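You operate a simulated robot arm through the tools that you are given. There is no shell and no other tool.

You are at the controls of a simulated robot arm. One attempt, no reset.

Task
Stand two short sticks in slots 26 and 29 of the green drum.
Fine: load each slot at the red pointer; free the stand to turn it and lock it again before loading.

It is judged by the outcome, as a careful person would: the job done as asked, and still so three seconds after it is handed in. It fails if anything else is knocked over, pushed out of place, dropped, spilled or broken.

Robot
A 7-joint arm with a two-finger gripper, fixed in place. Base frame: the origin is at the foot of the arm, x ahead of it, y to its left, z up; the work surface is at about z = 0. Readings come in mm, degrees, newtons and seconds.
With the tool pointing down near the work surface it reaches from about 220 to 560 mm from the base axis. Its first joint turns from -166.0 to 166.0 degrees. Payload 1.2 kg.
The TCP is the grasp point between the finger pads, 22 mm short of the fingertips. In the tool frame z runs along the fingers and y along their closing line. Largest opening 92 mm; the body of the gripper starts 65 mm behind the TCP.
Orientation is told as [roll, pitch, yaw] about the base's x, y, z axes, in that order, counted from this pose: with the fingers straight down and closing along the base's y, the tool's x points along the base's -x, its y along +y and its z along -z.

Tools
- The arm moves only by the tool drive_tool. Its argument "targets" is a list of rows, each an object of numbers (a shift or turn left out is 0, a gripper value left out holds the last): "wx", "wy", "wz": the turn, a rotation vector about the tool's x, y, z in degrees; "x", "y", "z": the shift along the tool's x, y, z in mm; "fingers": the finger opening in mm, from 0 to 92. In form: [{"wx": .., "wy": .., "wz": .., "x": .., "y": .., "z": .., "fingers": ..}, ...]. A call has 1 to 20 rows; each row shifts and turns the commanded pose from where the row before left it, along the tool's axes as they then stand. A row lasts 0.2 s, in which the tool goes at most 50 mm and 8.6 degrees; a call with a longer step from one row to the next is refused whole, and so is a gripper value outside its range. A pose out of reach is approached as far as the arm can. The call stops where the force on the tool passes 40 N (or 10 N more than at its start, if that is more) or the arm is blocked; 0.2 s more then pass. Each finger halts on what it meets, pressing with about 26 N; the grip force reading is that of the motor and also rises with nothing between the fingers. The clock runs only during rows and for 0.2 s after the last one: add rows that do not move to give the fingers time. It gives the time, the measured TCP pose, the force on the tool (base axes), the opening and the grip force at its end, in the units of the frame above (readings bear some noise), with the torque about the TCP (base axes, N m) and any sound that the robot's microphone picked up.
- Cameras (640 x 400 px; columns grow to the right, rows downward): "scene" is fixed at [221, 649.3, 633.1]; the picture's right is [-0.99, -0.13, 0.00], its down [-0.08, 0.62, -0.78] and it looks along [0.10, -0.78, -0.62] (base axes); focal length 350 px, centre (320, 200). "wrist" rides on the gripper at [71, 19, -102] in the tool frame; the picture's right is [-0.26, 0.96, 0.00], its down [-0.75, -0.20, -0.62] and it looks along [-0.60, -0.16, 0.78] (tool axes); focal length 280 px, centre (320, 200). There is no depth. A picture from a camera that has moved, and an enlarged one, comes with that camera's place and axes in the base frame and with its lens.
- capture(camera): a new picture of that camera. The clock stands still meanwhile.
- zoom(camera, box): a new picture of the part [left, top, right, bottom] of that camera's present view, enlarged. The clock stands still meanwhile.
- close_job(): hands the job in; it is judged then, once.

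Nothing tells you positions but the pictures and the camera data. Unless the task says otherwise, let go and move clear before handing in.

The tools are called after "Request:" as a command line: name --argument value ..., lists and objects as JSON in quotes. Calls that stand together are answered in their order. drive_tool: Moves the arm, as the interface text tells. Its arguments: {"type":"object","properties":{"targets":{"type":"array","items":{"type":"object","properties":{"wx":{"type":"number"},"wy":{"type":"number"},"wz":{"type":"number"},"x":{"type":"number"},"y":{"type":"number"},"z":{"type":"number"},"fingers":{"type":"number"}}}}},"required":["targets"]} The other tools are called the same way: capture (camera) takes a picture; zoom (camera, box) takes an enlarged picture of a part of a camera's view; close_job () hands the job in.

At the start:

```text
time: 0.0
eef_pos: [339.9, 119.5, 378.6]
ee_rot: [0.0, 0.0, 0.1]
contact_force: [-0.2, 0.0, -0.4]
moment: [0.05, 0.02, -0.02]
grip_width: 91.8
finger_force: 0.0
```

scene: 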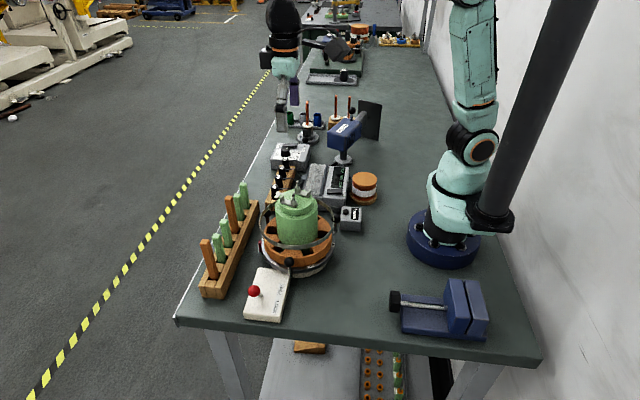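
wrist: 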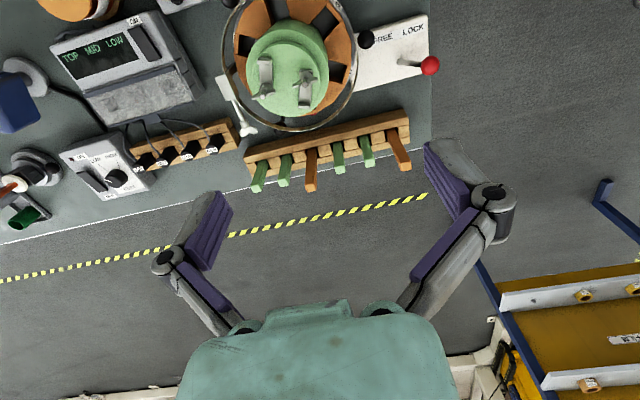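

I see a rack of green and orange sticks, a green drum on an orange stand, a white lever box (FREE/LOCK) with a red knob. I'll look closer before moving.

Request:
zoom --camera "scene" --box '[180, 160, 380, 330]'

Request:
zoom --camera "wrist" --box '[200, 0, 460, 200]'

Request:
zoom --camera "scene" --box '[240, 170, 350, 290]'

Request:
zoom --camera "wrist" --box '[0, 0, 240, 200]'

```text
2.35 times, centred on (280, 245) of scene
camera zoom: at [221.0, 649.3, 633.1], right [-0.99, -0.13, 0.0], down [-0.08, 0.62, -0.78], along [0.1, -0.78, -0.62], focal length 823 px, centre (414, 94)
```

zoom: 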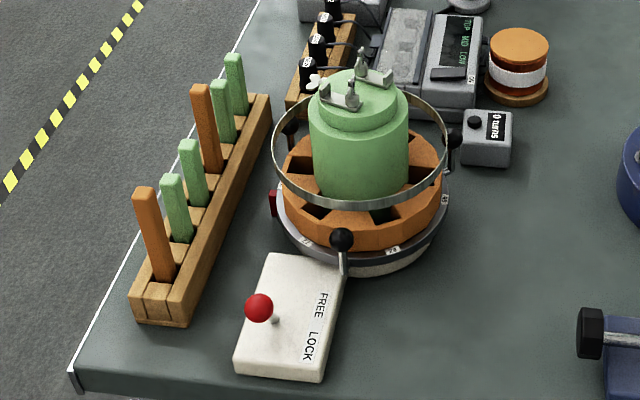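

```text
2.00 times, centred on (330, 100) of wrist
camera zoom: at [269.5, 138.2, 481.1], right [0.26, 0.96, 0.0], down [0.75, -0.2, 0.62], along [0.6, -0.16, -0.78], focal length 561 px, centre (300, 400)
```

zoom: 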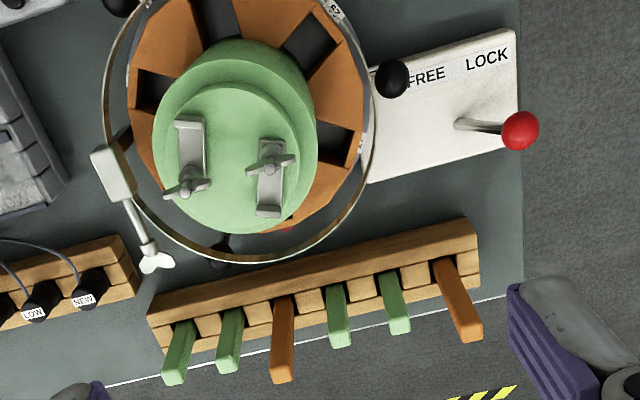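

```text
3.33 times, centred on (295, 230) of scene
camera zoom: at [221.0, 649.3, 633.1], right [-0.99, -0.13, 0.0], down [-0.08, 0.62, -0.78], along [0.1, -0.78, -0.62], focal length 1165 px, centre (403, 100)
```

zoom: 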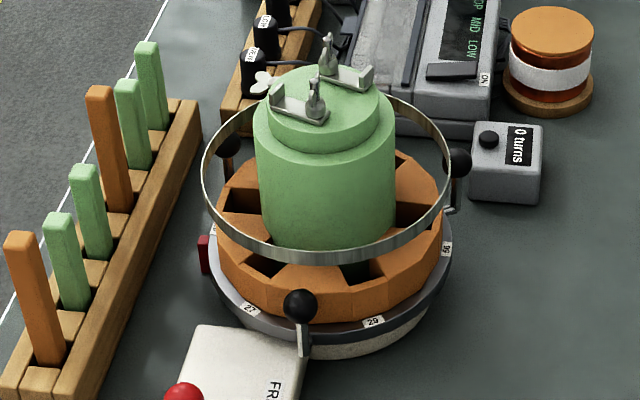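

```text
2.00 times, centred on (120, 100) of wrist
camera zoom: at [269.5, 138.2, 481.1], right [0.26, 0.96, 0.0], down [0.75, -0.2, 0.62], along [0.6, -0.16, -0.78], focal length 561 px, centre (720, 400)
```

zoom: 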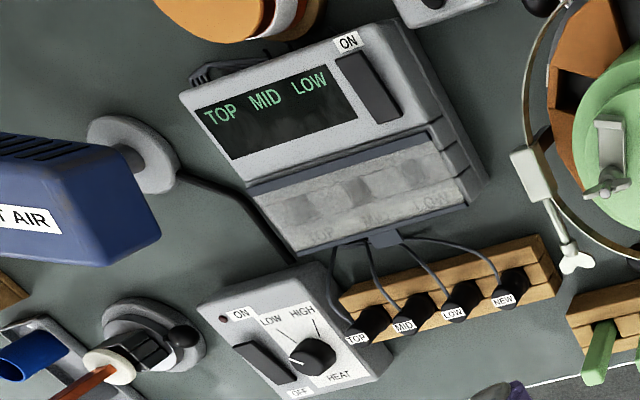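

I take the drum to be at about (350, 77), with the rack on its +x side, a red pointer facing the rack, and the FREE/LOCK box on the +y side. Next I'll swing the wrist camera round to see the drum from the -y side.

Request:
drive_tool --targets '[{"wz": -8.2}, {"wz": -8.2}, {"wz": -8.2}, {"wz": -8.2}, {"wz": -8.2}, {"wz": -8.2}, {"wz": -8.2}, {"wz": -8.2}, {"wz": -8.2}, {"wz": -8.2}, {"wz": -8.2}, {"x": 45, "y": 9}, {"x": 45, "y": 9}, {"x": 45, "y": 9}, {"x": 45, "y": 9}, {"x": 45, "y": 9}, {"x": 45, "y": 9}]'

Request:
capture --camera "wrist"

```text
time: 3.6
eef_pos: [285.2, -150.3, 384.3]
ee_rot: [-0.1, 0.0, 90.2]
contact_force: [0.0, 0.2, -0.1]
moment: [0.02, 0.01, -0.04]
grip_width: 92.2
finger_force: 0.0
```

```text
taken
camera wrist: at [267.9, -220.0, 485.6], right [-0.97, 0.26, 0.0], down [0.2, 0.75, 0.63], along [0.16, 0.6, -0.78], focal length 280 px, centre (320, 200)
```

wrist: 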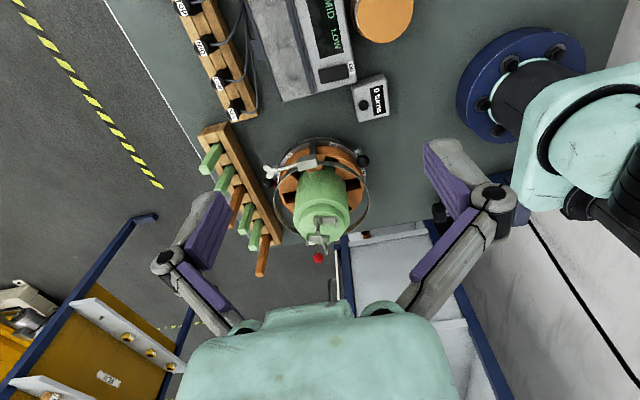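

The drum is in view from the -y side now; I'll zoom in on the numbers and pointer.

Request:
zoom --camera "wrist" --box '[250, 120, 390, 270]'

Request:
zoom --camera "wrist" --box '[270, 130, 380, 200]'

Request:
zoom --camera "scene" --box '[255, 215, 345, 285]'

Request:
zoom --camera "scene" --box '[235, 250, 305, 330]'

```text
2.67 times, centred on (320, 195) of wrist
camera zoom: at [267.9, -220.0, 485.6], right [-0.97, 0.26, 0.0], down [0.2, 0.75, 0.63], along [0.16, 0.6, -0.78], focal length 748 px, centre (320, 213)
```

zoom: 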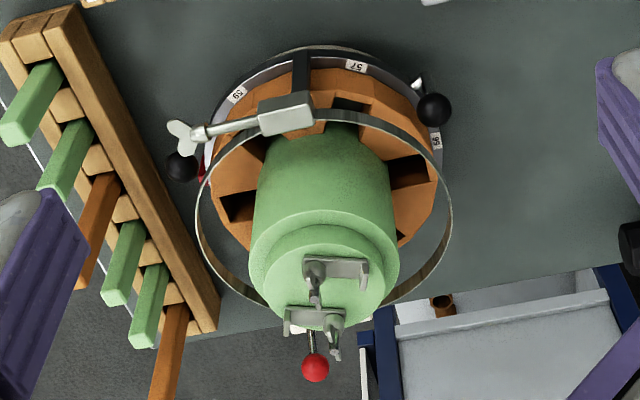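

```text
5.71 times, centred on (325, 165) of wrist
camera zoom: at [267.9, -220.0, 485.6], right [-0.97, 0.26, 0.0], down [0.2, 0.75, 0.63], along [0.16, 0.6, -0.78], focal length 1602 px, centre (291, 400)
```

zoom: 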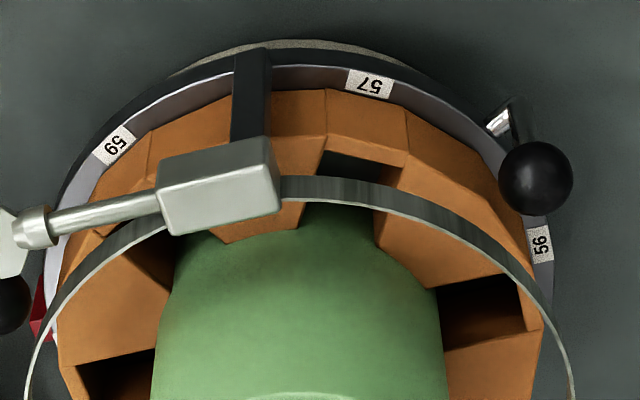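

```text
5.71 times, centred on (300, 250) of scene
camera zoom: at [221.0, 649.3, 633.1], right [-0.99, -0.13, 0.0], down [-0.08, 0.62, -0.78], along [0.1, -0.78, -0.62], focal length 1998 px, centre (434, -86)
```

zoom: 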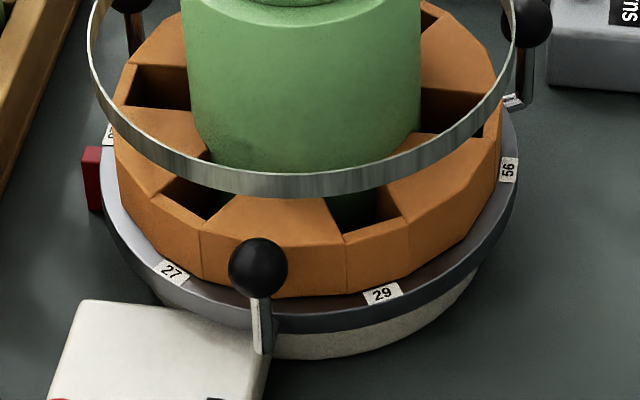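

```text
5.00 times, centred on (270, 290) of scene
camera zoom: at [221.0, 649.3, 633.1], right [-0.99, -0.13, 0.0], down [-0.08, 0.62, -0.78], along [0.1, -0.78, -0.62], focal length 1748 px, centre (570, -250)
```

zoom: 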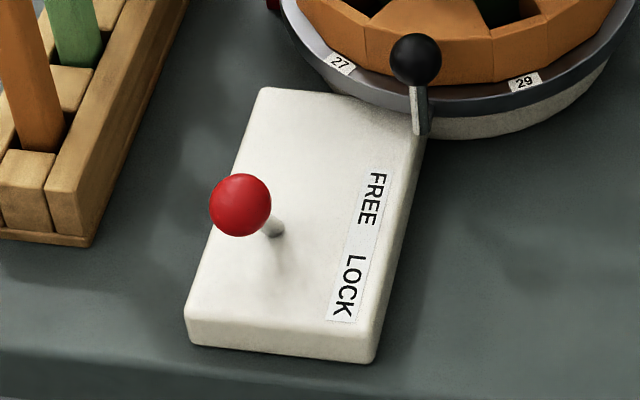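

Six labelled slots, 60° apart: 27 at about 59°, 29 at 119°, 56 at 180°, 57 at -121°, 59 at -61°, and one near 0°, by the red pointer, that should be 26. I'll go round to the +x side to read that label and the pointer.

Request:
drive_tool --targets '[{"wz": -8.2}, {"wz": -8.2}, {"wz": -8.2}, {"wz": -8.2}, {"wz": -8.2}, {"wz": -8.2}, {"wz": -8.2}, {"wz": -8.2}, {"wz": -8.2}, {"wz": -8.2}, {"wz": -8.0}, {"x": 30, "y": -38}, {"x": 30, "y": -38}, {"x": 33, "y": -37}, {"x": 33, "y": -37}, {"x": 33, "y": -37}, {"x": 33, "y": -37}, {"z": 40}, {"z": 40}]'

Request:
capture --camera "wrist"

```text
time: 7.6
eef_pos: [474.1, 69.9, 298.2]
ee_rot: [-0.1, 0.0, -179.9]
contact_force: [0.5, -0.6, 0.0]
moment: [0.0, 0.02, 0.01]
grip_width: 92.0
finger_force: 0.1
out of reach, approached as far as the arm can: row 17
```

```text
taken
camera wrist: at [545.2, 51.5, 399.1], right [-0.26, -0.97, 0.0], down [-0.75, 0.2, 0.63], along [-0.6, 0.16, -0.78], focal length 280 px, centre (320, 200)
```

wrist: 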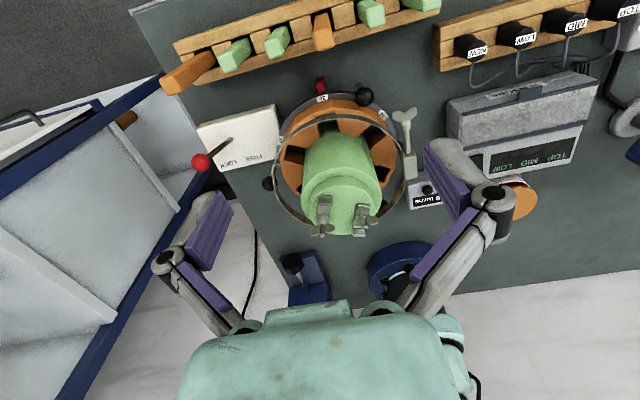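

Request:
zoom --camera "wrist" --box '[260, 60, 420, 160]'

Request:
zoom --camera "wrist" --box '[290, 65, 354, 105]'

Request:
zoom --camera "wrist" --box '[150, 0, 450, 180]'

Request:
zoom --camera "wrist" --box '[180, 90, 300, 190]'

```text
4.00 times, centred on (340, 110) of wrist
camera zoom: at [545.2, 51.5, 399.1], right [-0.26, -0.97, 0.0], down [-0.75, 0.2, 0.63], along [-0.6, 0.16, -0.78], focal length 1122 px, centre (240, 560)
```

zoom: 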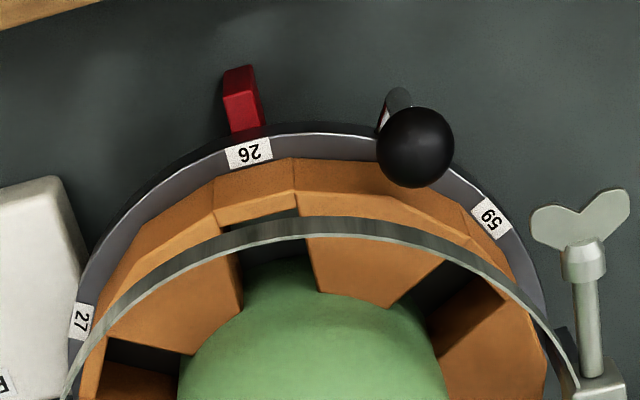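

```text
10.00 times, centred on (322, 85) of wrist
camera zoom: at [545.2, 51.5, 399.1], right [-0.26, -0.97, 0.0], down [-0.75, 0.2, 0.63], along [-0.6, 0.16, -0.78], focal length 2804 px, centre (300, 1350)
```

zoom: 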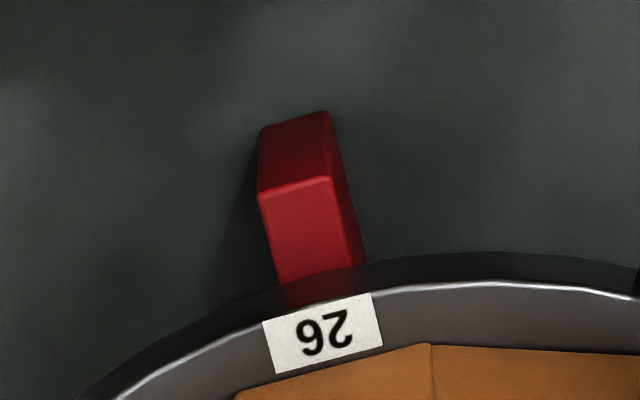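

```text
2.13 times, centred on (300, 90) of wrist
camera zoom: at [545.2, 51.5, 399.1], right [-0.26, -0.97, 0.0], down [-0.75, 0.2, 0.63], along [-0.6, 0.16, -0.78], focal length 598 px, centre (363, 435)
```

zoom: 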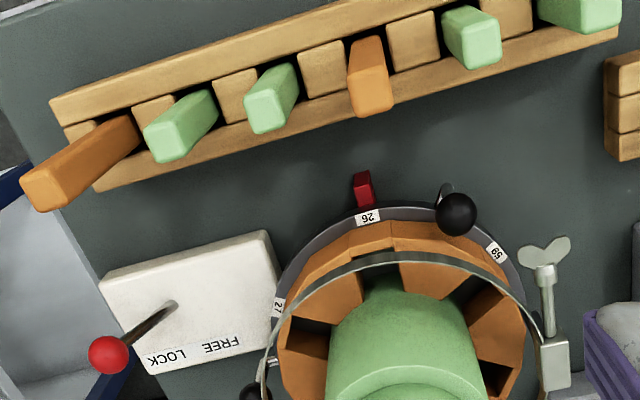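

```text
4.00 times, centred on (240, 140) of wrist
camera zoom: at [545.2, 51.5, 399.1], right [-0.26, -0.97, 0.0], down [-0.75, 0.2, 0.63], along [-0.6, 0.16, -0.78], focal length 1122 px, centre (640, 440)
```

zoom: 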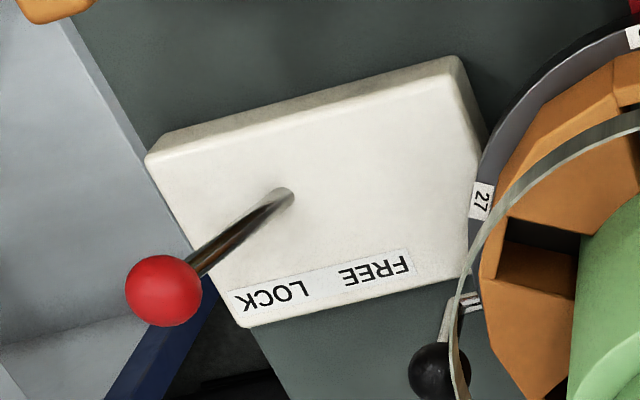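

Slot 26 stands at the red pointer, and the stand is locked (lever leaning to LOCK). So I'll load 26 first; now I'll measure the sticks.

Request:
zoom --camera "wrist" --box '[150, 20, 310, 120]'

Request:
zoom --camera "wrist" --box '[290, 0, 450, 100]'

Request:
zoom --camera "scene" --box '[190, 170, 270, 230]'

Request:
zoom --camera "scene" --box '[190, 210, 290, 300]'

```text
4.00 times, centred on (230, 70) of wrist
camera zoom: at [545.2, 51.5, 399.1], right [-0.26, -0.97, 0.0], down [-0.75, 0.2, 0.63], along [-0.6, 0.16, -0.78], focal length 1122 px, centre (680, 720)
```

zoom: 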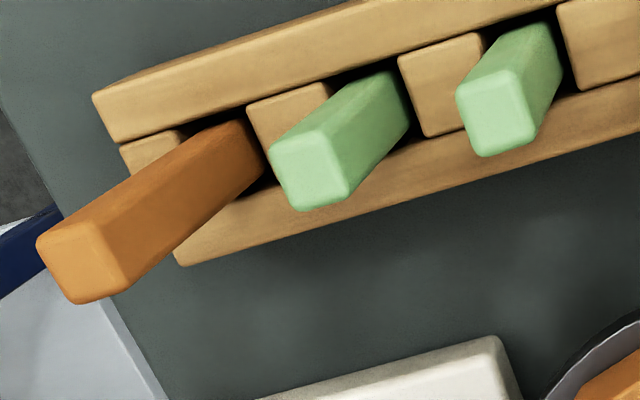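

```text
4.00 times, centred on (370, 50) of wrist
camera zoom: at [545.2, 51.5, 399.1], right [-0.26, -0.97, 0.0], down [-0.75, 0.2, 0.63], along [-0.6, 0.16, -0.78], focal length 1122 px, centre (120, 800)
```

zoom: 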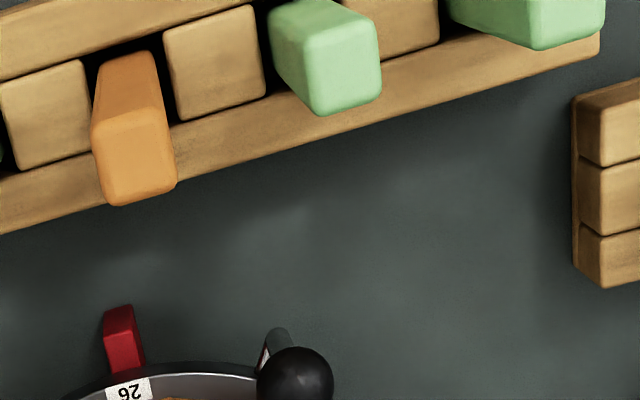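

```text
6.67 times, centred on (230, 200) of scene
camera zoom: at [221.0, 649.3, 633.1], right [-0.99, -0.13, 0.0], down [-0.08, 0.62, -0.78], along [0.1, -0.78, -0.62], focal length 2331 px, centre (920, 200)
```

zoom: 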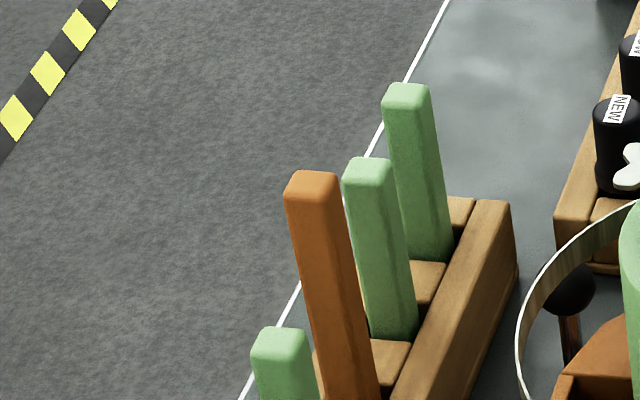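

```text
4.44 times, centred on (240, 255) of scene
camera zoom: at [221.0, 649.3, 633.1], right [-0.99, -0.13, 0.0], down [-0.08, 0.62, -0.78], along [0.1, -0.78, -0.62], focal length 1554 px, centre (676, -44)
```

zoom: 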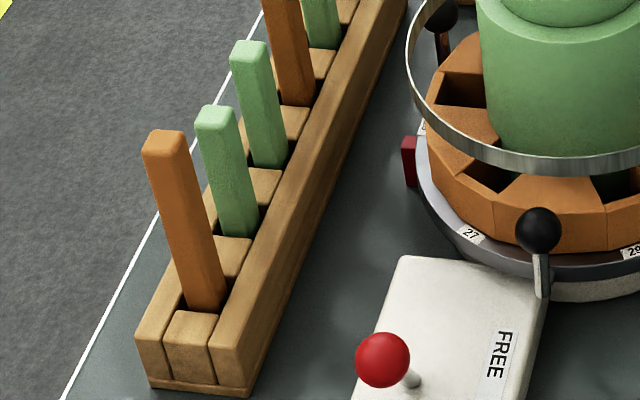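

Sticks look about 15 mm square, 45 mm apart along x≈506: the greens (short, top z≈119) at y≈149, 103, 13, -32 and the oranges (long, top ≈147) at 194, 58. I'll go above the end green at y≈-32 with the fingers partly closed.

Request:
drive_tool --targets '[{"x": 8, "y": 34, "z": 20, "fingers": 40}, {"x": 8, "y": 34, "z": 20}, {"x": 8, "y": 34, "z": 20}, {"x": 8, "z": 20}, {"z": 18}, {}]'

Request:
capture --camera "wrist"

Request:
capture --camera "scene"

```text
time: 9.0
eef_pos: [508.0, -34.8, 199.5]
ee_rot: [0.0, 0.0, -179.9]
contact_force: [0.3, 0.3, -0.5]
moment: [-0.01, -0.01, 0.01]
grip_width: 40.0
finger_force: 0.0
```

```text
taken
camera wrist: at [580.1, -52.1, 301.3], right [-0.26, -0.97, 0.0], down [-0.75, 0.2, 0.62], along [-0.6, 0.16, -0.78], focal length 280 px, centre (320, 200)
```

wrist: 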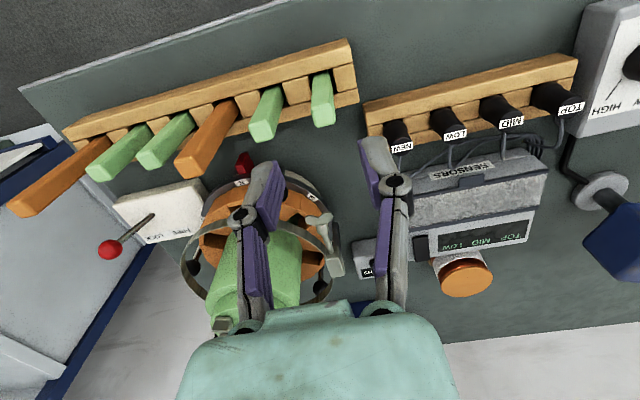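

```text
taken
```

scene: 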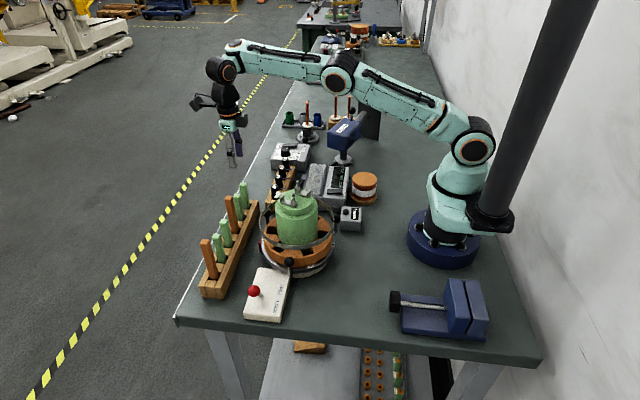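

Request:
zoom --camera "wrist" --box '[240, 60, 400, 160]'

Request:
zoom --camera "scene" --box '[190, 100, 270, 220]'

```text
4.00 times, centred on (320, 110) of wrist
camera zoom: at [580.1, -52.1, 301.3], right [-0.26, -0.97, 0.0], down [-0.75, 0.2, 0.62], along [-0.6, 0.16, -0.78], focal length 1122 px, centre (320, 560)
```

zoom: 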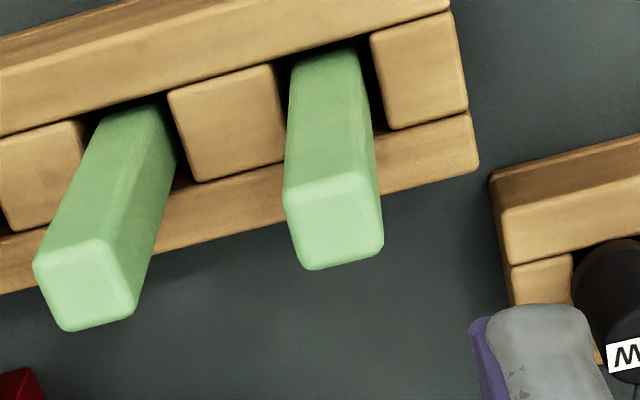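

```text
3.33 times, centred on (230, 160) of scene
camera zoom: at [221.0, 649.3, 633.1], right [-0.99, -0.13, 0.0], down [-0.08, 0.62, -0.78], along [0.1, -0.78, -0.62], focal length 1165 px, centre (620, 333)
```

zoom: 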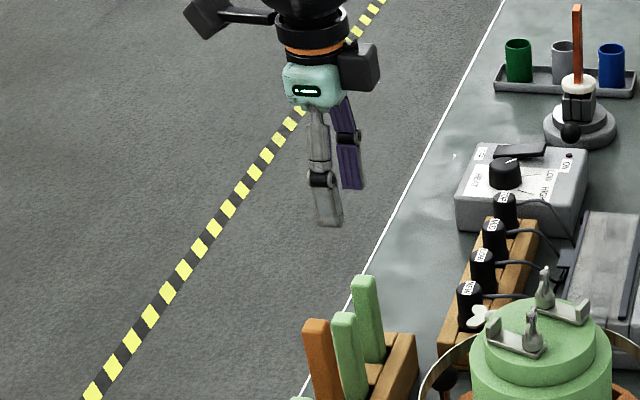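

Stick D's top is at about (509, -36, 119), nearly straight under the tool. I'll descend to just above it and check.

Request:
drive_tool --targets '[{"x": 1, "y": 1, "z": 25}, {"z": 25}, {}]'

Request:
capture --camera "wrist"

Request:
zoom --camera "wrist" --box '[230, 90, 410, 210]'

Request:
zoom --camera "scene" --box '[190, 120, 280, 220]'

```text
time: 9.8
eef_pos: [508.6, -34.0, 148.9]
ee_rot: [0.1, 0.1, -179.7]
contact_force: [0.2, 0.3, -0.4]
moment: [0.03, 0.0, -0.01]
grip_width: 40.0
finger_force: 0.0
```

```text
taken
camera wrist: at [579.4, -52.5, 249.8], right [-0.26, -0.97, 0.0], down [-0.75, 0.2, 0.63], along [-0.6, 0.16, -0.78], focal length 280 px, centre (320, 200)
```

wrist: 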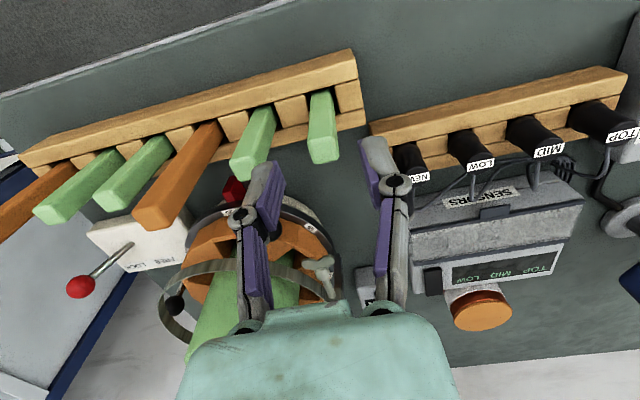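

```text
3.33 times, centred on (320, 150) of wrist
camera zoom: at [579.4, -52.5, 249.8], right [-0.26, -0.97, 0.0], down [-0.75, 0.2, 0.63], along [-0.6, 0.16, -0.78], focal length 935 px, centre (320, 367)
```

zoom: 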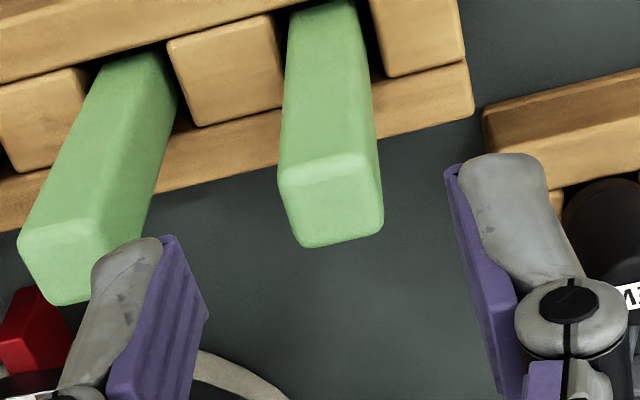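

```text
4.00 times, centred on (235, 170) of scene
camera zoom: at [221.0, 649.3, 633.1], right [-0.99, -0.13, 0.0], down [-0.08, 0.62, -0.78], along [0.1, -0.78, -0.62], focal length 1398 px, centre (660, 320)
```

zoom: 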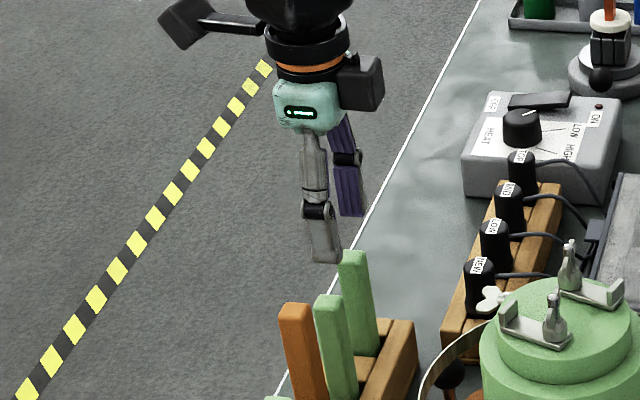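

Small correction (about 1.5 mm in x, 2 mm in -y), then down to z≈104 and close on the stick.

Request:
drive_tool --targets '[{"x": 1.5, "y": 2, "z": 15}, {"z": 15}, {"z": 14.5}, {}, {"fingers": 10}, {}, {}]'

Request:
capture --camera "wrist"

Request:
zoom --camera "scene" --box '[190, 120, 280, 220]'

```text
time: 11.4
eef_pos: [508.1, -36.3, 105.5]
ee_rot: [0.1, 0.0, -179.8]
contact_force: [1.2, 1.4, 2.6]
moment: [-0.01, -0.09, 0.01]
grip_width: 15.1
finger_force: 25.9
```

```text
taken
camera wrist: at [580.1, -54.2, 206.6], right [-0.26, -0.97, 0.0], down [-0.75, 0.2, 0.62], along [-0.6, 0.16, -0.78], focal length 280 px, centre (320, 200)
```

wrist: 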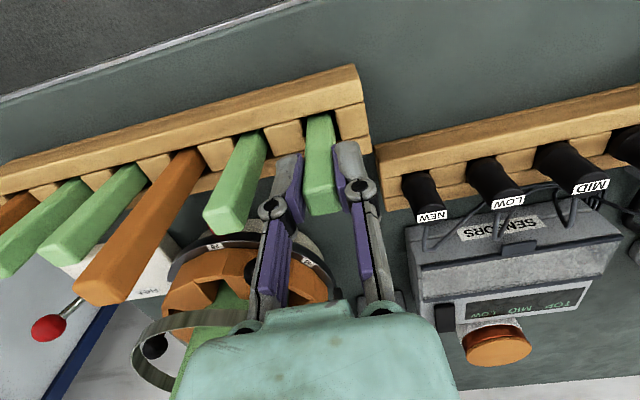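

```text
4.00 times, centred on (235, 170) of scene
camera zoom: at [221.0, 649.3, 633.1], right [-0.99, -0.13, 0.0], down [-0.08, 0.62, -0.78], along [0.1, -0.78, -0.62], focal length 1398 px, centre (660, 320)
```

zoom: 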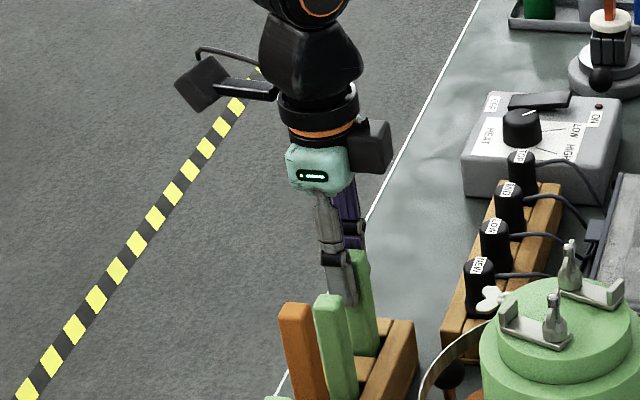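

The stick is gripped (15.1 mm wide). Now I lift straight up, high enough to clear the hoop.

Request:
drive_tool --targets '[{"z": -10}, {"z": -20}, {"z": -35}, {"z": -40}, {"z": -40}, {}]'

Request:
zoom --camera "scene" --box '[180, 80, 300, 220]'

Request:
capture --camera "wrist"

```text
time: 12.8
eef_pos: [507.1, -39.7, 249.9]
ee_rot: [0.1, 0.0, -179.9]
contact_force: [0.2, 0.4, -0.9]
moment: [0.02, -0.01, -0.01]
grip_width: 15.0
finger_force: 26.2
```

```text
2.86 times, centred on (240, 150) of scene
camera zoom: at [221.0, 649.3, 633.1], right [-0.99, -0.13, 0.0], down [-0.08, 0.62, -0.78], along [0.1, -0.78, -0.62], focal length 999 px, centre (549, 343)
```

zoom: 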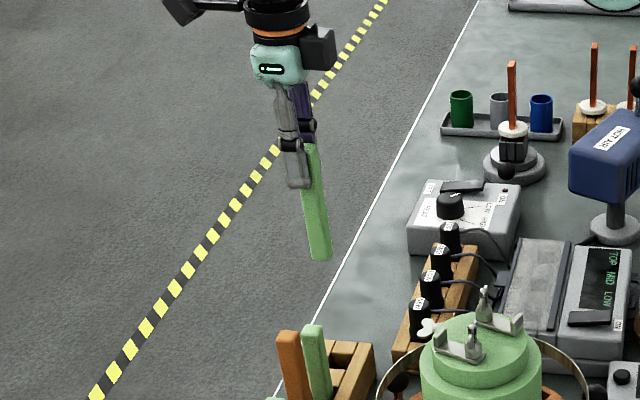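

```text
taken
camera wrist: at [579.6, -58.0, 351.3], right [-0.26, -0.97, 0.0], down [-0.75, 0.2, 0.62], along [-0.6, 0.16, -0.78], focal length 280 px, centre (320, 200)
```

wrist: 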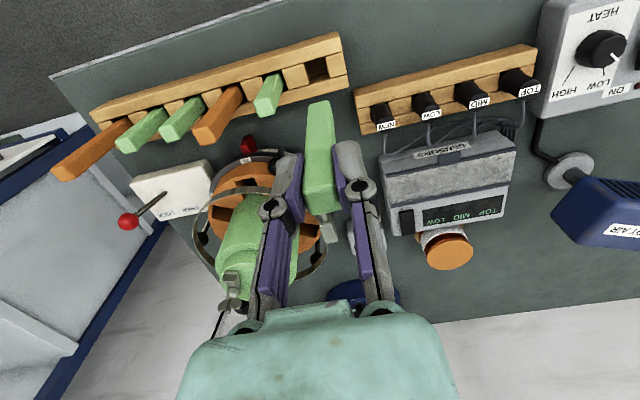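

The stick hangs about 88 mm below the TCP (length ≈102). Before inserting I'll tilt the wrist so the camera looks straight down on slot 26, from a spot off to the side.

Request:
drive_tool --targets '[{"x": -29, "y": -5, "z": -5}, {"x": -29, "y": -5, "z": -5}, {"x": -29, "y": -5}, {"wy": 7.6}, {"wy": 7.6}, {"wy": 7.6}, {"wy": 7.6}, {"wy": 7.6}, {}]'

Request:
capture --camera "wrist"

Request:
zoom --camera "wrist" --box '[140, 120, 300, 220]'

```text
time: 14.8
eef_pos: [423.1, -24.2, 262.1]
ee_rot: [0.1, 38.0, -179.8]
contact_force: [0.3, 0.1, -1.0]
moment: [-0.01, 0.0, 0.01]
grip_width: 15.1
finger_force: 25.9
```

```text
taken
camera wrist: at [416.9, -42.2, 385.1], right [-0.2, -0.97, -0.16], down [-0.98, 0.2, 0.03], along [0.01, 0.16, -0.99], focal length 280 px, centre (320, 200)
```

wrist: 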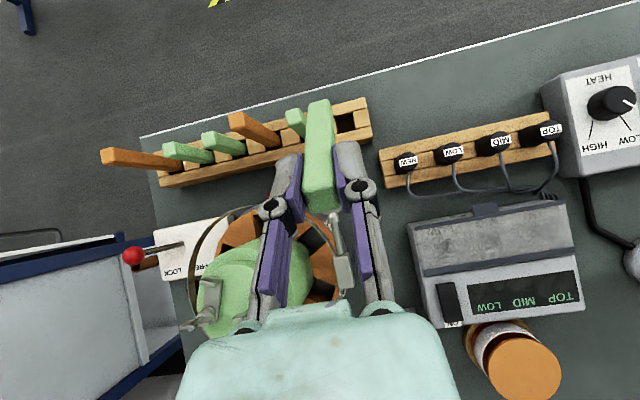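

```text
4.00 times, centred on (220, 170) of wrist
camera zoom: at [416.9, -42.2, 385.1], right [-0.2, -0.97, -0.16], down [-0.98, 0.2, 0.03], along [0.01, 0.16, -0.99], focal length 1122 px, centre (720, 320)
```

zoom: 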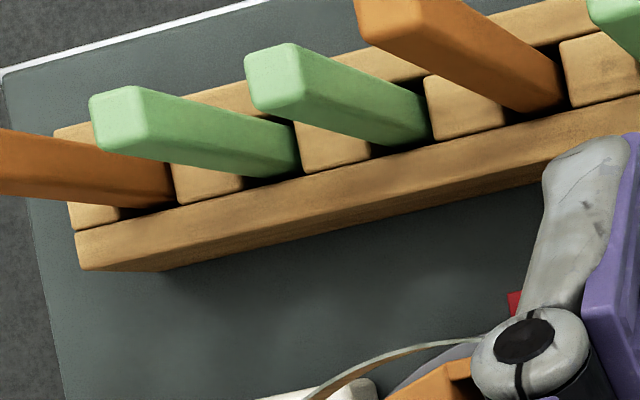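

Request:
drive_tool --targets '[{"y": 25}, {"y": 25}, {}]'

Request:
capture --camera "wrist"

Request:
zoom --camera "wrist" --box '[100, 170, 260, 270]'

Request:
zoom --camera "wrist" --box '[160, 180, 256, 240]'

```text
time: 15.6
eef_pos: [423.3, -74.3, 260.0]
ee_rot: [-0.1, 38.0, -179.8]
contact_force: [-0.1, 0.1, -1.4]
moment: [0.03, -0.01, 0.0]
grip_width: 15.0
finger_force: 26.0
```

```text
taken
camera wrist: at [417.2, -92.7, 384.3], right [-0.2, -0.97, -0.16], down [-0.98, 0.2, 0.03], along [0.01, 0.16, -0.99], focal length 280 px, centre (320, 200)
```

wrist: 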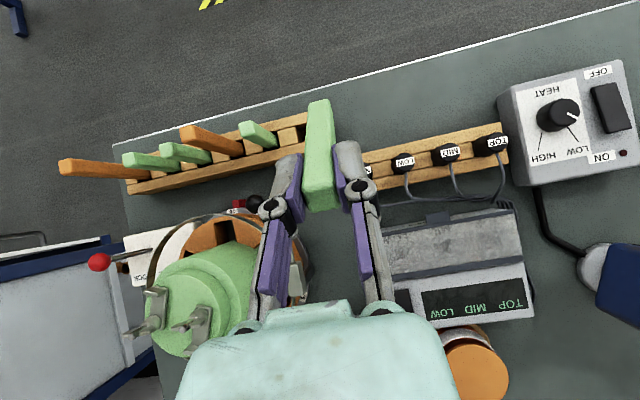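

```text
4.00 times, centred on (180, 220) of wrist
camera zoom: at [417.2, -92.7, 384.3], right [-0.2, -0.97, -0.16], down [-0.98, 0.2, 0.03], along [0.01, 0.16, -0.99], focal length 1122 px, centre (880, 120)
```

zoom: 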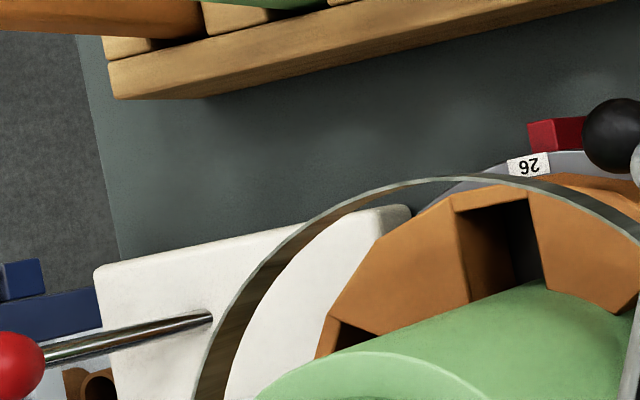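

```text
6.67 times, centred on (208, 210) of wrist
camera zoom: at [417.2, -92.7, 384.3], right [-0.2, -0.97, -0.16], down [-0.98, 0.2, 0.03], along [0.01, 0.16, -0.99], focal length 1869 px, centre (1067, 133)
```

zoom: 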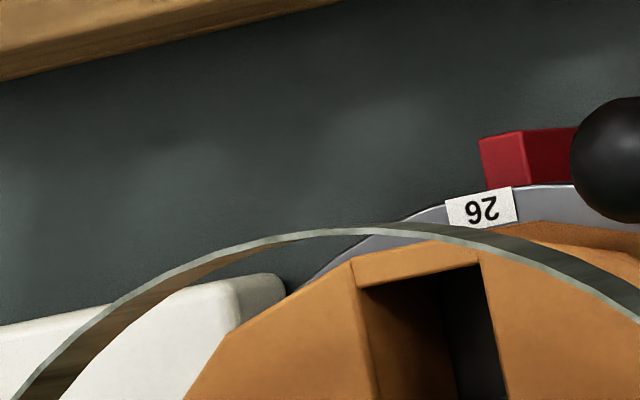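

Looking down, slot 26 is about 24 mm wide (y 67–92) and runs x≈394–418, its top at z≈71; the drum centre comes to (348.7, 79.3). So I aim the stick at about (407, 79.3), staying well above the hoop.

Request:
drive_tool --targets '[{"wy": -7.6}, {"wy": -7.6}, {"wy": -7.6}, {"wy": -7.6}, {"wy": -7.6}, {"x": -4.3, "y": -38}, {"x": -4.3, "y": -38}, {"x": -4.3, "y": -38}, {"x": -4.3, "y": -39.6}, {}, {}]'

Request:
capture --camera "wrist"

Request:
zoom --camera "scene" --box '[220, 120, 380, 280]'

```text
time: 18.0
eef_pos: [405.8, 80.0, 259.1]
ee_rot: [0.0, 0.0, -179.8]
contact_force: [-0.2, -0.1, -0.8]
moment: [-0.02, 0.03, 0.0]
grip_width: 14.9
finger_force: 25.8
```

```text
taken
camera wrist: at [476.2, 62.4, 360.1], right [-0.26, -0.97, 0.0], down [-0.75, 0.2, 0.63], along [-0.6, 0.16, -0.78], focal length 280 px, centre (320, 200)
```

wrist: 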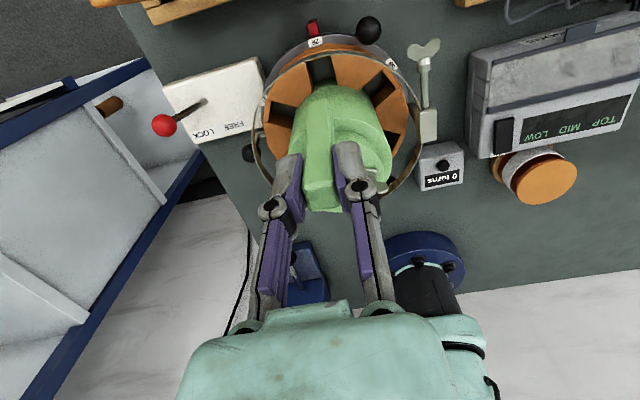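

```text
2.50 times, centred on (300, 200) of scene
camera zoom: at [221.0, 649.3, 633.1], right [-0.99, -0.13, 0.0], down [-0.08, 0.62, -0.78], along [0.1, -0.78, -0.62], focal length 874 px, centre (370, 200)
```

zoom: 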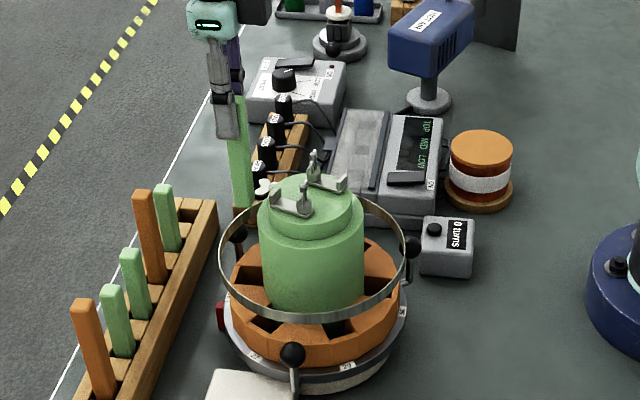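

Request:
zoom --camera "wrist" --box '[250, 20, 410, 120]'

Request:
zoom --camera "wrist" --box '[280, 80, 380, 220]'

```text
4.00 times, centred on (330, 70) of wrist
camera zoom: at [476.2, 62.4, 360.1], right [-0.26, -0.97, 0.0], down [-0.75, 0.2, 0.63], along [-0.6, 0.16, -0.78], focal length 1122 px, centre (280, 720)
```

zoom: 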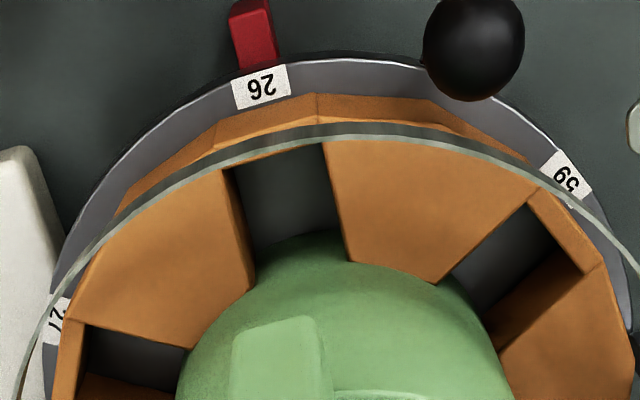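

```text
2.86 times, centred on (330, 150) of wrist
camera zoom: at [476.2, 62.4, 360.1], right [-0.26, -0.97, 0.0], down [-0.75, 0.2, 0.63], along [-0.6, 0.16, -0.78], focal length 801 px, centre (291, 343)
```

zoom: 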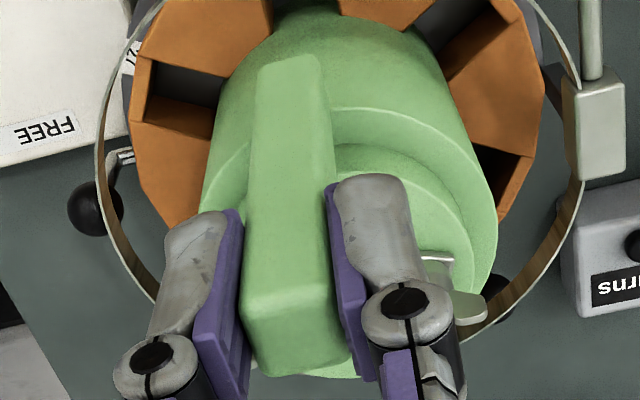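

Alignment looks good (slot centre y≈79, stick vertical). I'll lower it most of the way into the slot, then check.

Request:
drive_tool --targets '[{"z": 30}, {"z": 25}, {"z": 20}, {"z": 15}, {"z": 10}, {}]'

Request:
capture --camera "wrist"

Request:
zoom --camera "scene" --box '[230, 150, 350, 280]'

```text
time: 19.4
eef_pos: [406.8, 81.6, 161.2]
ee_rot: [0.0, 0.0, -179.9]
contact_force: [-0.4, -0.6, -1.2]
moment: [0.0, 0.01, 0.03]
grip_width: 15.2
finger_force: 26.5
```

```text
taken
camera wrist: at [477.5, 62.8, 262.9], right [-0.26, -0.97, 0.0], down [-0.75, 0.2, 0.63], along [-0.6, 0.16, -0.78], focal length 280 px, centre (320, 200)
```

wrist: 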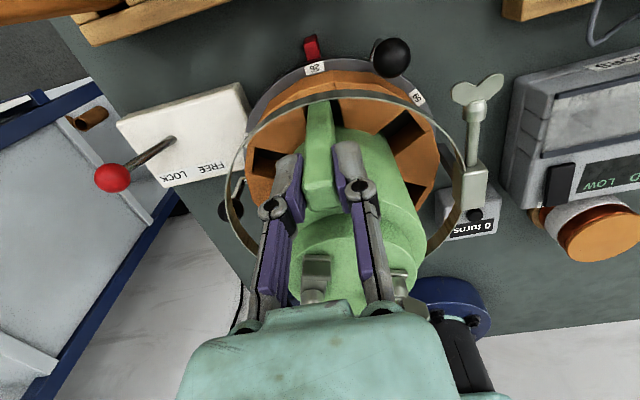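

```text
3.08 times, centred on (290, 215) of scene
camera zoom: at [221.0, 649.3, 633.1], right [-0.99, -0.13, 0.0], down [-0.08, 0.62, -0.78], along [0.1, -0.78, -0.62], focal length 1076 px, centre (412, 154)
```

zoom: 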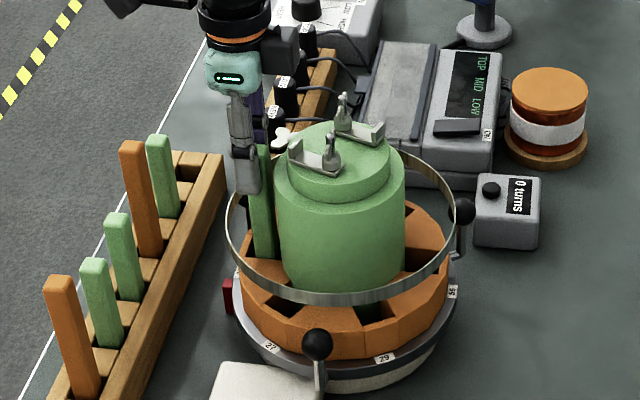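

The stick's lower end is entering the slot without contact. I nudge 1.5 mm in -y and lower it slowly to the floor.

Request:
drive_tool --targets '[{"y": 1.5, "z": 6}, {"z": 6}, {"z": 5}, {"z": 3}, {}]'

Request:
zoom --camera "wrist" --box '[230, 40, 450, 220]'

```text
time: 20.6
eef_pos: [404.5, 81.7, 141.3]
ee_rot: [0.0, 0.0, -179.9]
contact_force: [-3.6, -1.1, 13.1]
moment: [-0.05, 0.34, 0.01]
grip_width: 15.0
finger_force: 25.9
```

```text
2.22 times, centred on (340, 130) of wrist
camera zoom: at [476.5, 62.4, 243.4], right [-0.26, -0.97, 0.0], down [-0.75, 0.2, 0.62], along [-0.6, 0.16, -0.78], focal length 623 px, centre (276, 356)
```

zoom: 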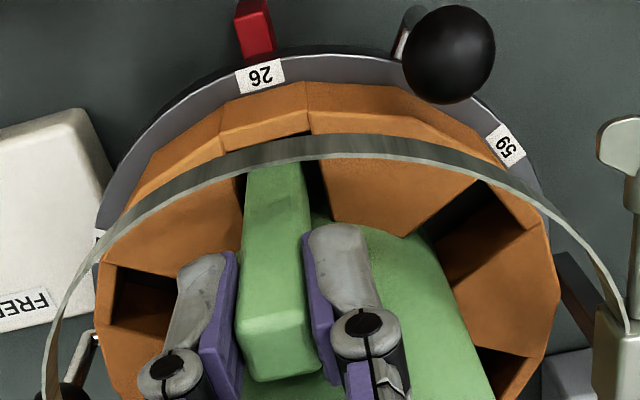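

There is about 13 N of upward force with the stick bottom near z≈53, probably the slot floor. I'll lift slightly, recentre in -y and +x, and touch again to confirm.

Request:
drive_tool --targets '[{"z": -4}, {"y": 2, "x": 1}, {}]'

Request:
drive_tool --targets '[{"z": 2}, {"z": 1}, {"z": 1}, {}]'

Request:
zoom --camera "wrist" --box '[270, 80, 390, 180]'

Request:
zoom --camera "scene" --box '[245, 180, 325, 260]'

```text
time: 21.4
eef_pos: [407.1, 77.7, 145.8]
ee_rot: [0.0, 0.0, -179.8]
contact_force: [0.0, 0.4, -1.1]
moment: [-0.03, -0.01, -0.02]
grip_width: 14.9
finger_force: 26.0
```

```text
time: 22.4
eef_pos: [406.5, 77.4, 141.6]
ee_rot: [0.0, 0.0, -179.8]
contact_force: [-5.1, 0.8, 18.4]
moment: [-0.02, 0.48, -0.01]
grip_width: 15.1
finger_force: 25.8
```

```text
4.00 times, centred on (330, 130) of wrist
camera zoom: at [477.5, 59.7, 243.1], right [-0.26, -0.97, 0.0], down [-0.75, 0.2, 0.62], along [-0.6, 0.16, -0.78], focal length 1122 px, centre (280, 480)
```

zoom: 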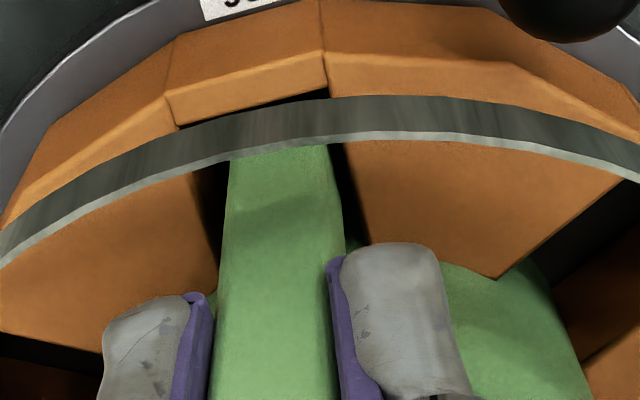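

```text
5.00 times, centred on (285, 220) of scene
camera zoom: at [221.0, 649.3, 633.1], right [-0.99, -0.13, 0.0], down [-0.08, 0.62, -0.78], along [0.1, -0.78, -0.62], focal length 1748 px, centre (495, 100)
```

zoom: 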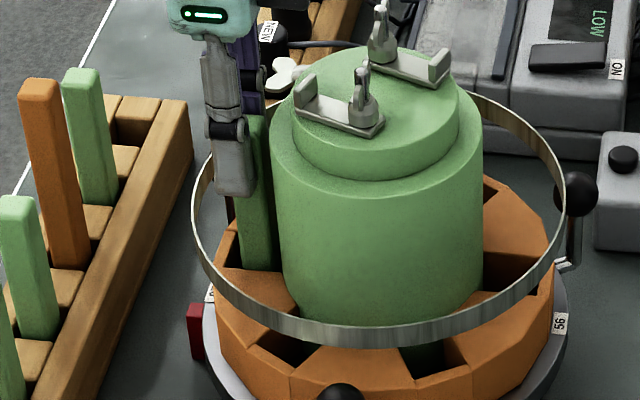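

Contact at the same height with gaps on both sides, so the stick is on the floor. I'll relieve the pressure and open the fingers gently.

Request:
drive_tool --targets '[{"z": -0.8}, {"fingers": 17}, {"fingers": 20}, {"fingers": 28}, {}]'

Request:
zoom --camera "wrist" --box '[250, 60, 410, 220]'

```text
time: 23.6
eef_pos: [406.8, 78.7, 141.8]
ee_rot: [0.0, 0.0, -179.8]
contact_force: [0.7, -0.3, 0.8]
moment: [0.0, -0.01, -0.01]
grip_width: 28.0
finger_force: 0.1
```

```text
2.50 times, centred on (330, 140) of wrist
camera zoom: at [477.7, 59.6, 243.8], right [-0.26, -0.97, 0.0], down [-0.75, 0.2, 0.62], along [-0.6, 0.16, -0.78], focal length 701 px, centre (295, 350)
```

zoom: 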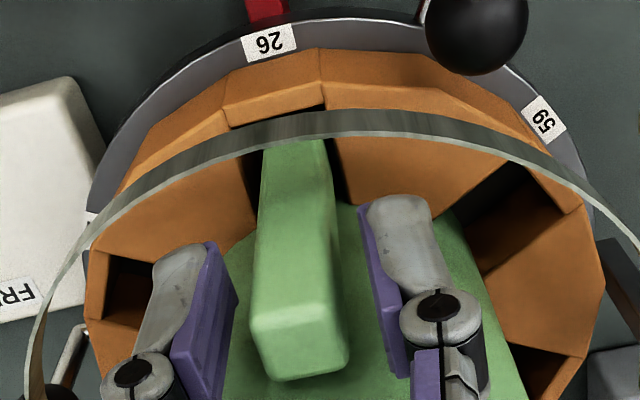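

The stick stands by itself in slot 26. I go straight up and clear, then look.

Request:
drive_tool --targets '[{"z": -10}, {"z": -20}, {"z": -30}, {"z": -35}, {"z": -35}, {}]'

Request:
capture --camera "wrist"

Request:
zoom --camera "scene" --box '[220, 170, 360, 320]'

```text
time: 25.0
eef_pos: [406.4, 79.0, 273.2]
ee_rot: [0.0, 0.1, -179.7]
contact_force: [0.0, -0.1, -0.5]
moment: [0.01, -0.02, 0.0]
grip_width: 28.0
finger_force: 0.1
```

```text
taken
camera wrist: at [477.5, 59.8, 374.5], right [-0.26, -0.97, 0.0], down [-0.75, 0.2, 0.63], along [-0.6, 0.16, -0.78], focal length 280 px, centre (320, 200)
```

wrist: 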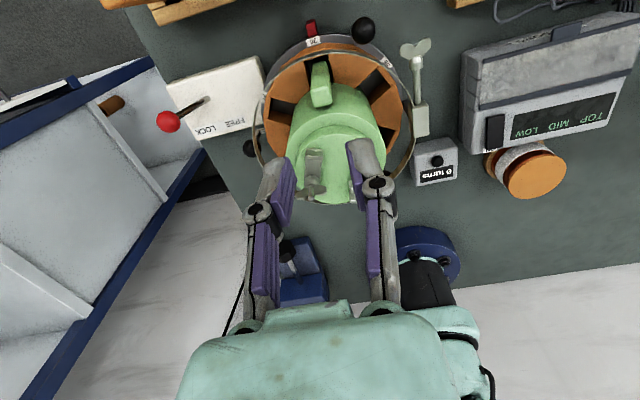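

```text
2.67 times, centred on (290, 245) of scene
camera zoom: at [221.0, 649.3, 633.1], right [-0.99, -0.13, 0.0], down [-0.08, 0.62, -0.78], along [0.1, -0.78, -0.62], focal length 932 px, centre (400, 80)
```

zoom: 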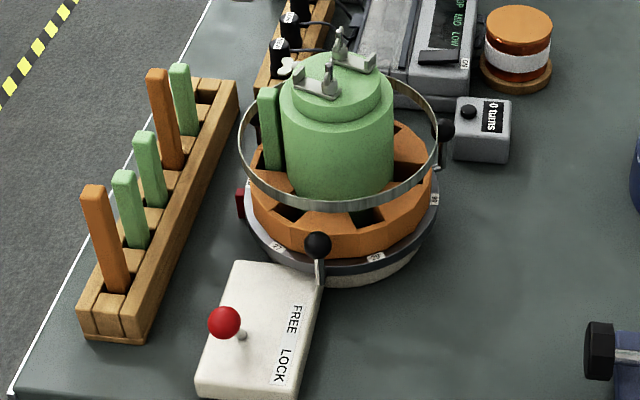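

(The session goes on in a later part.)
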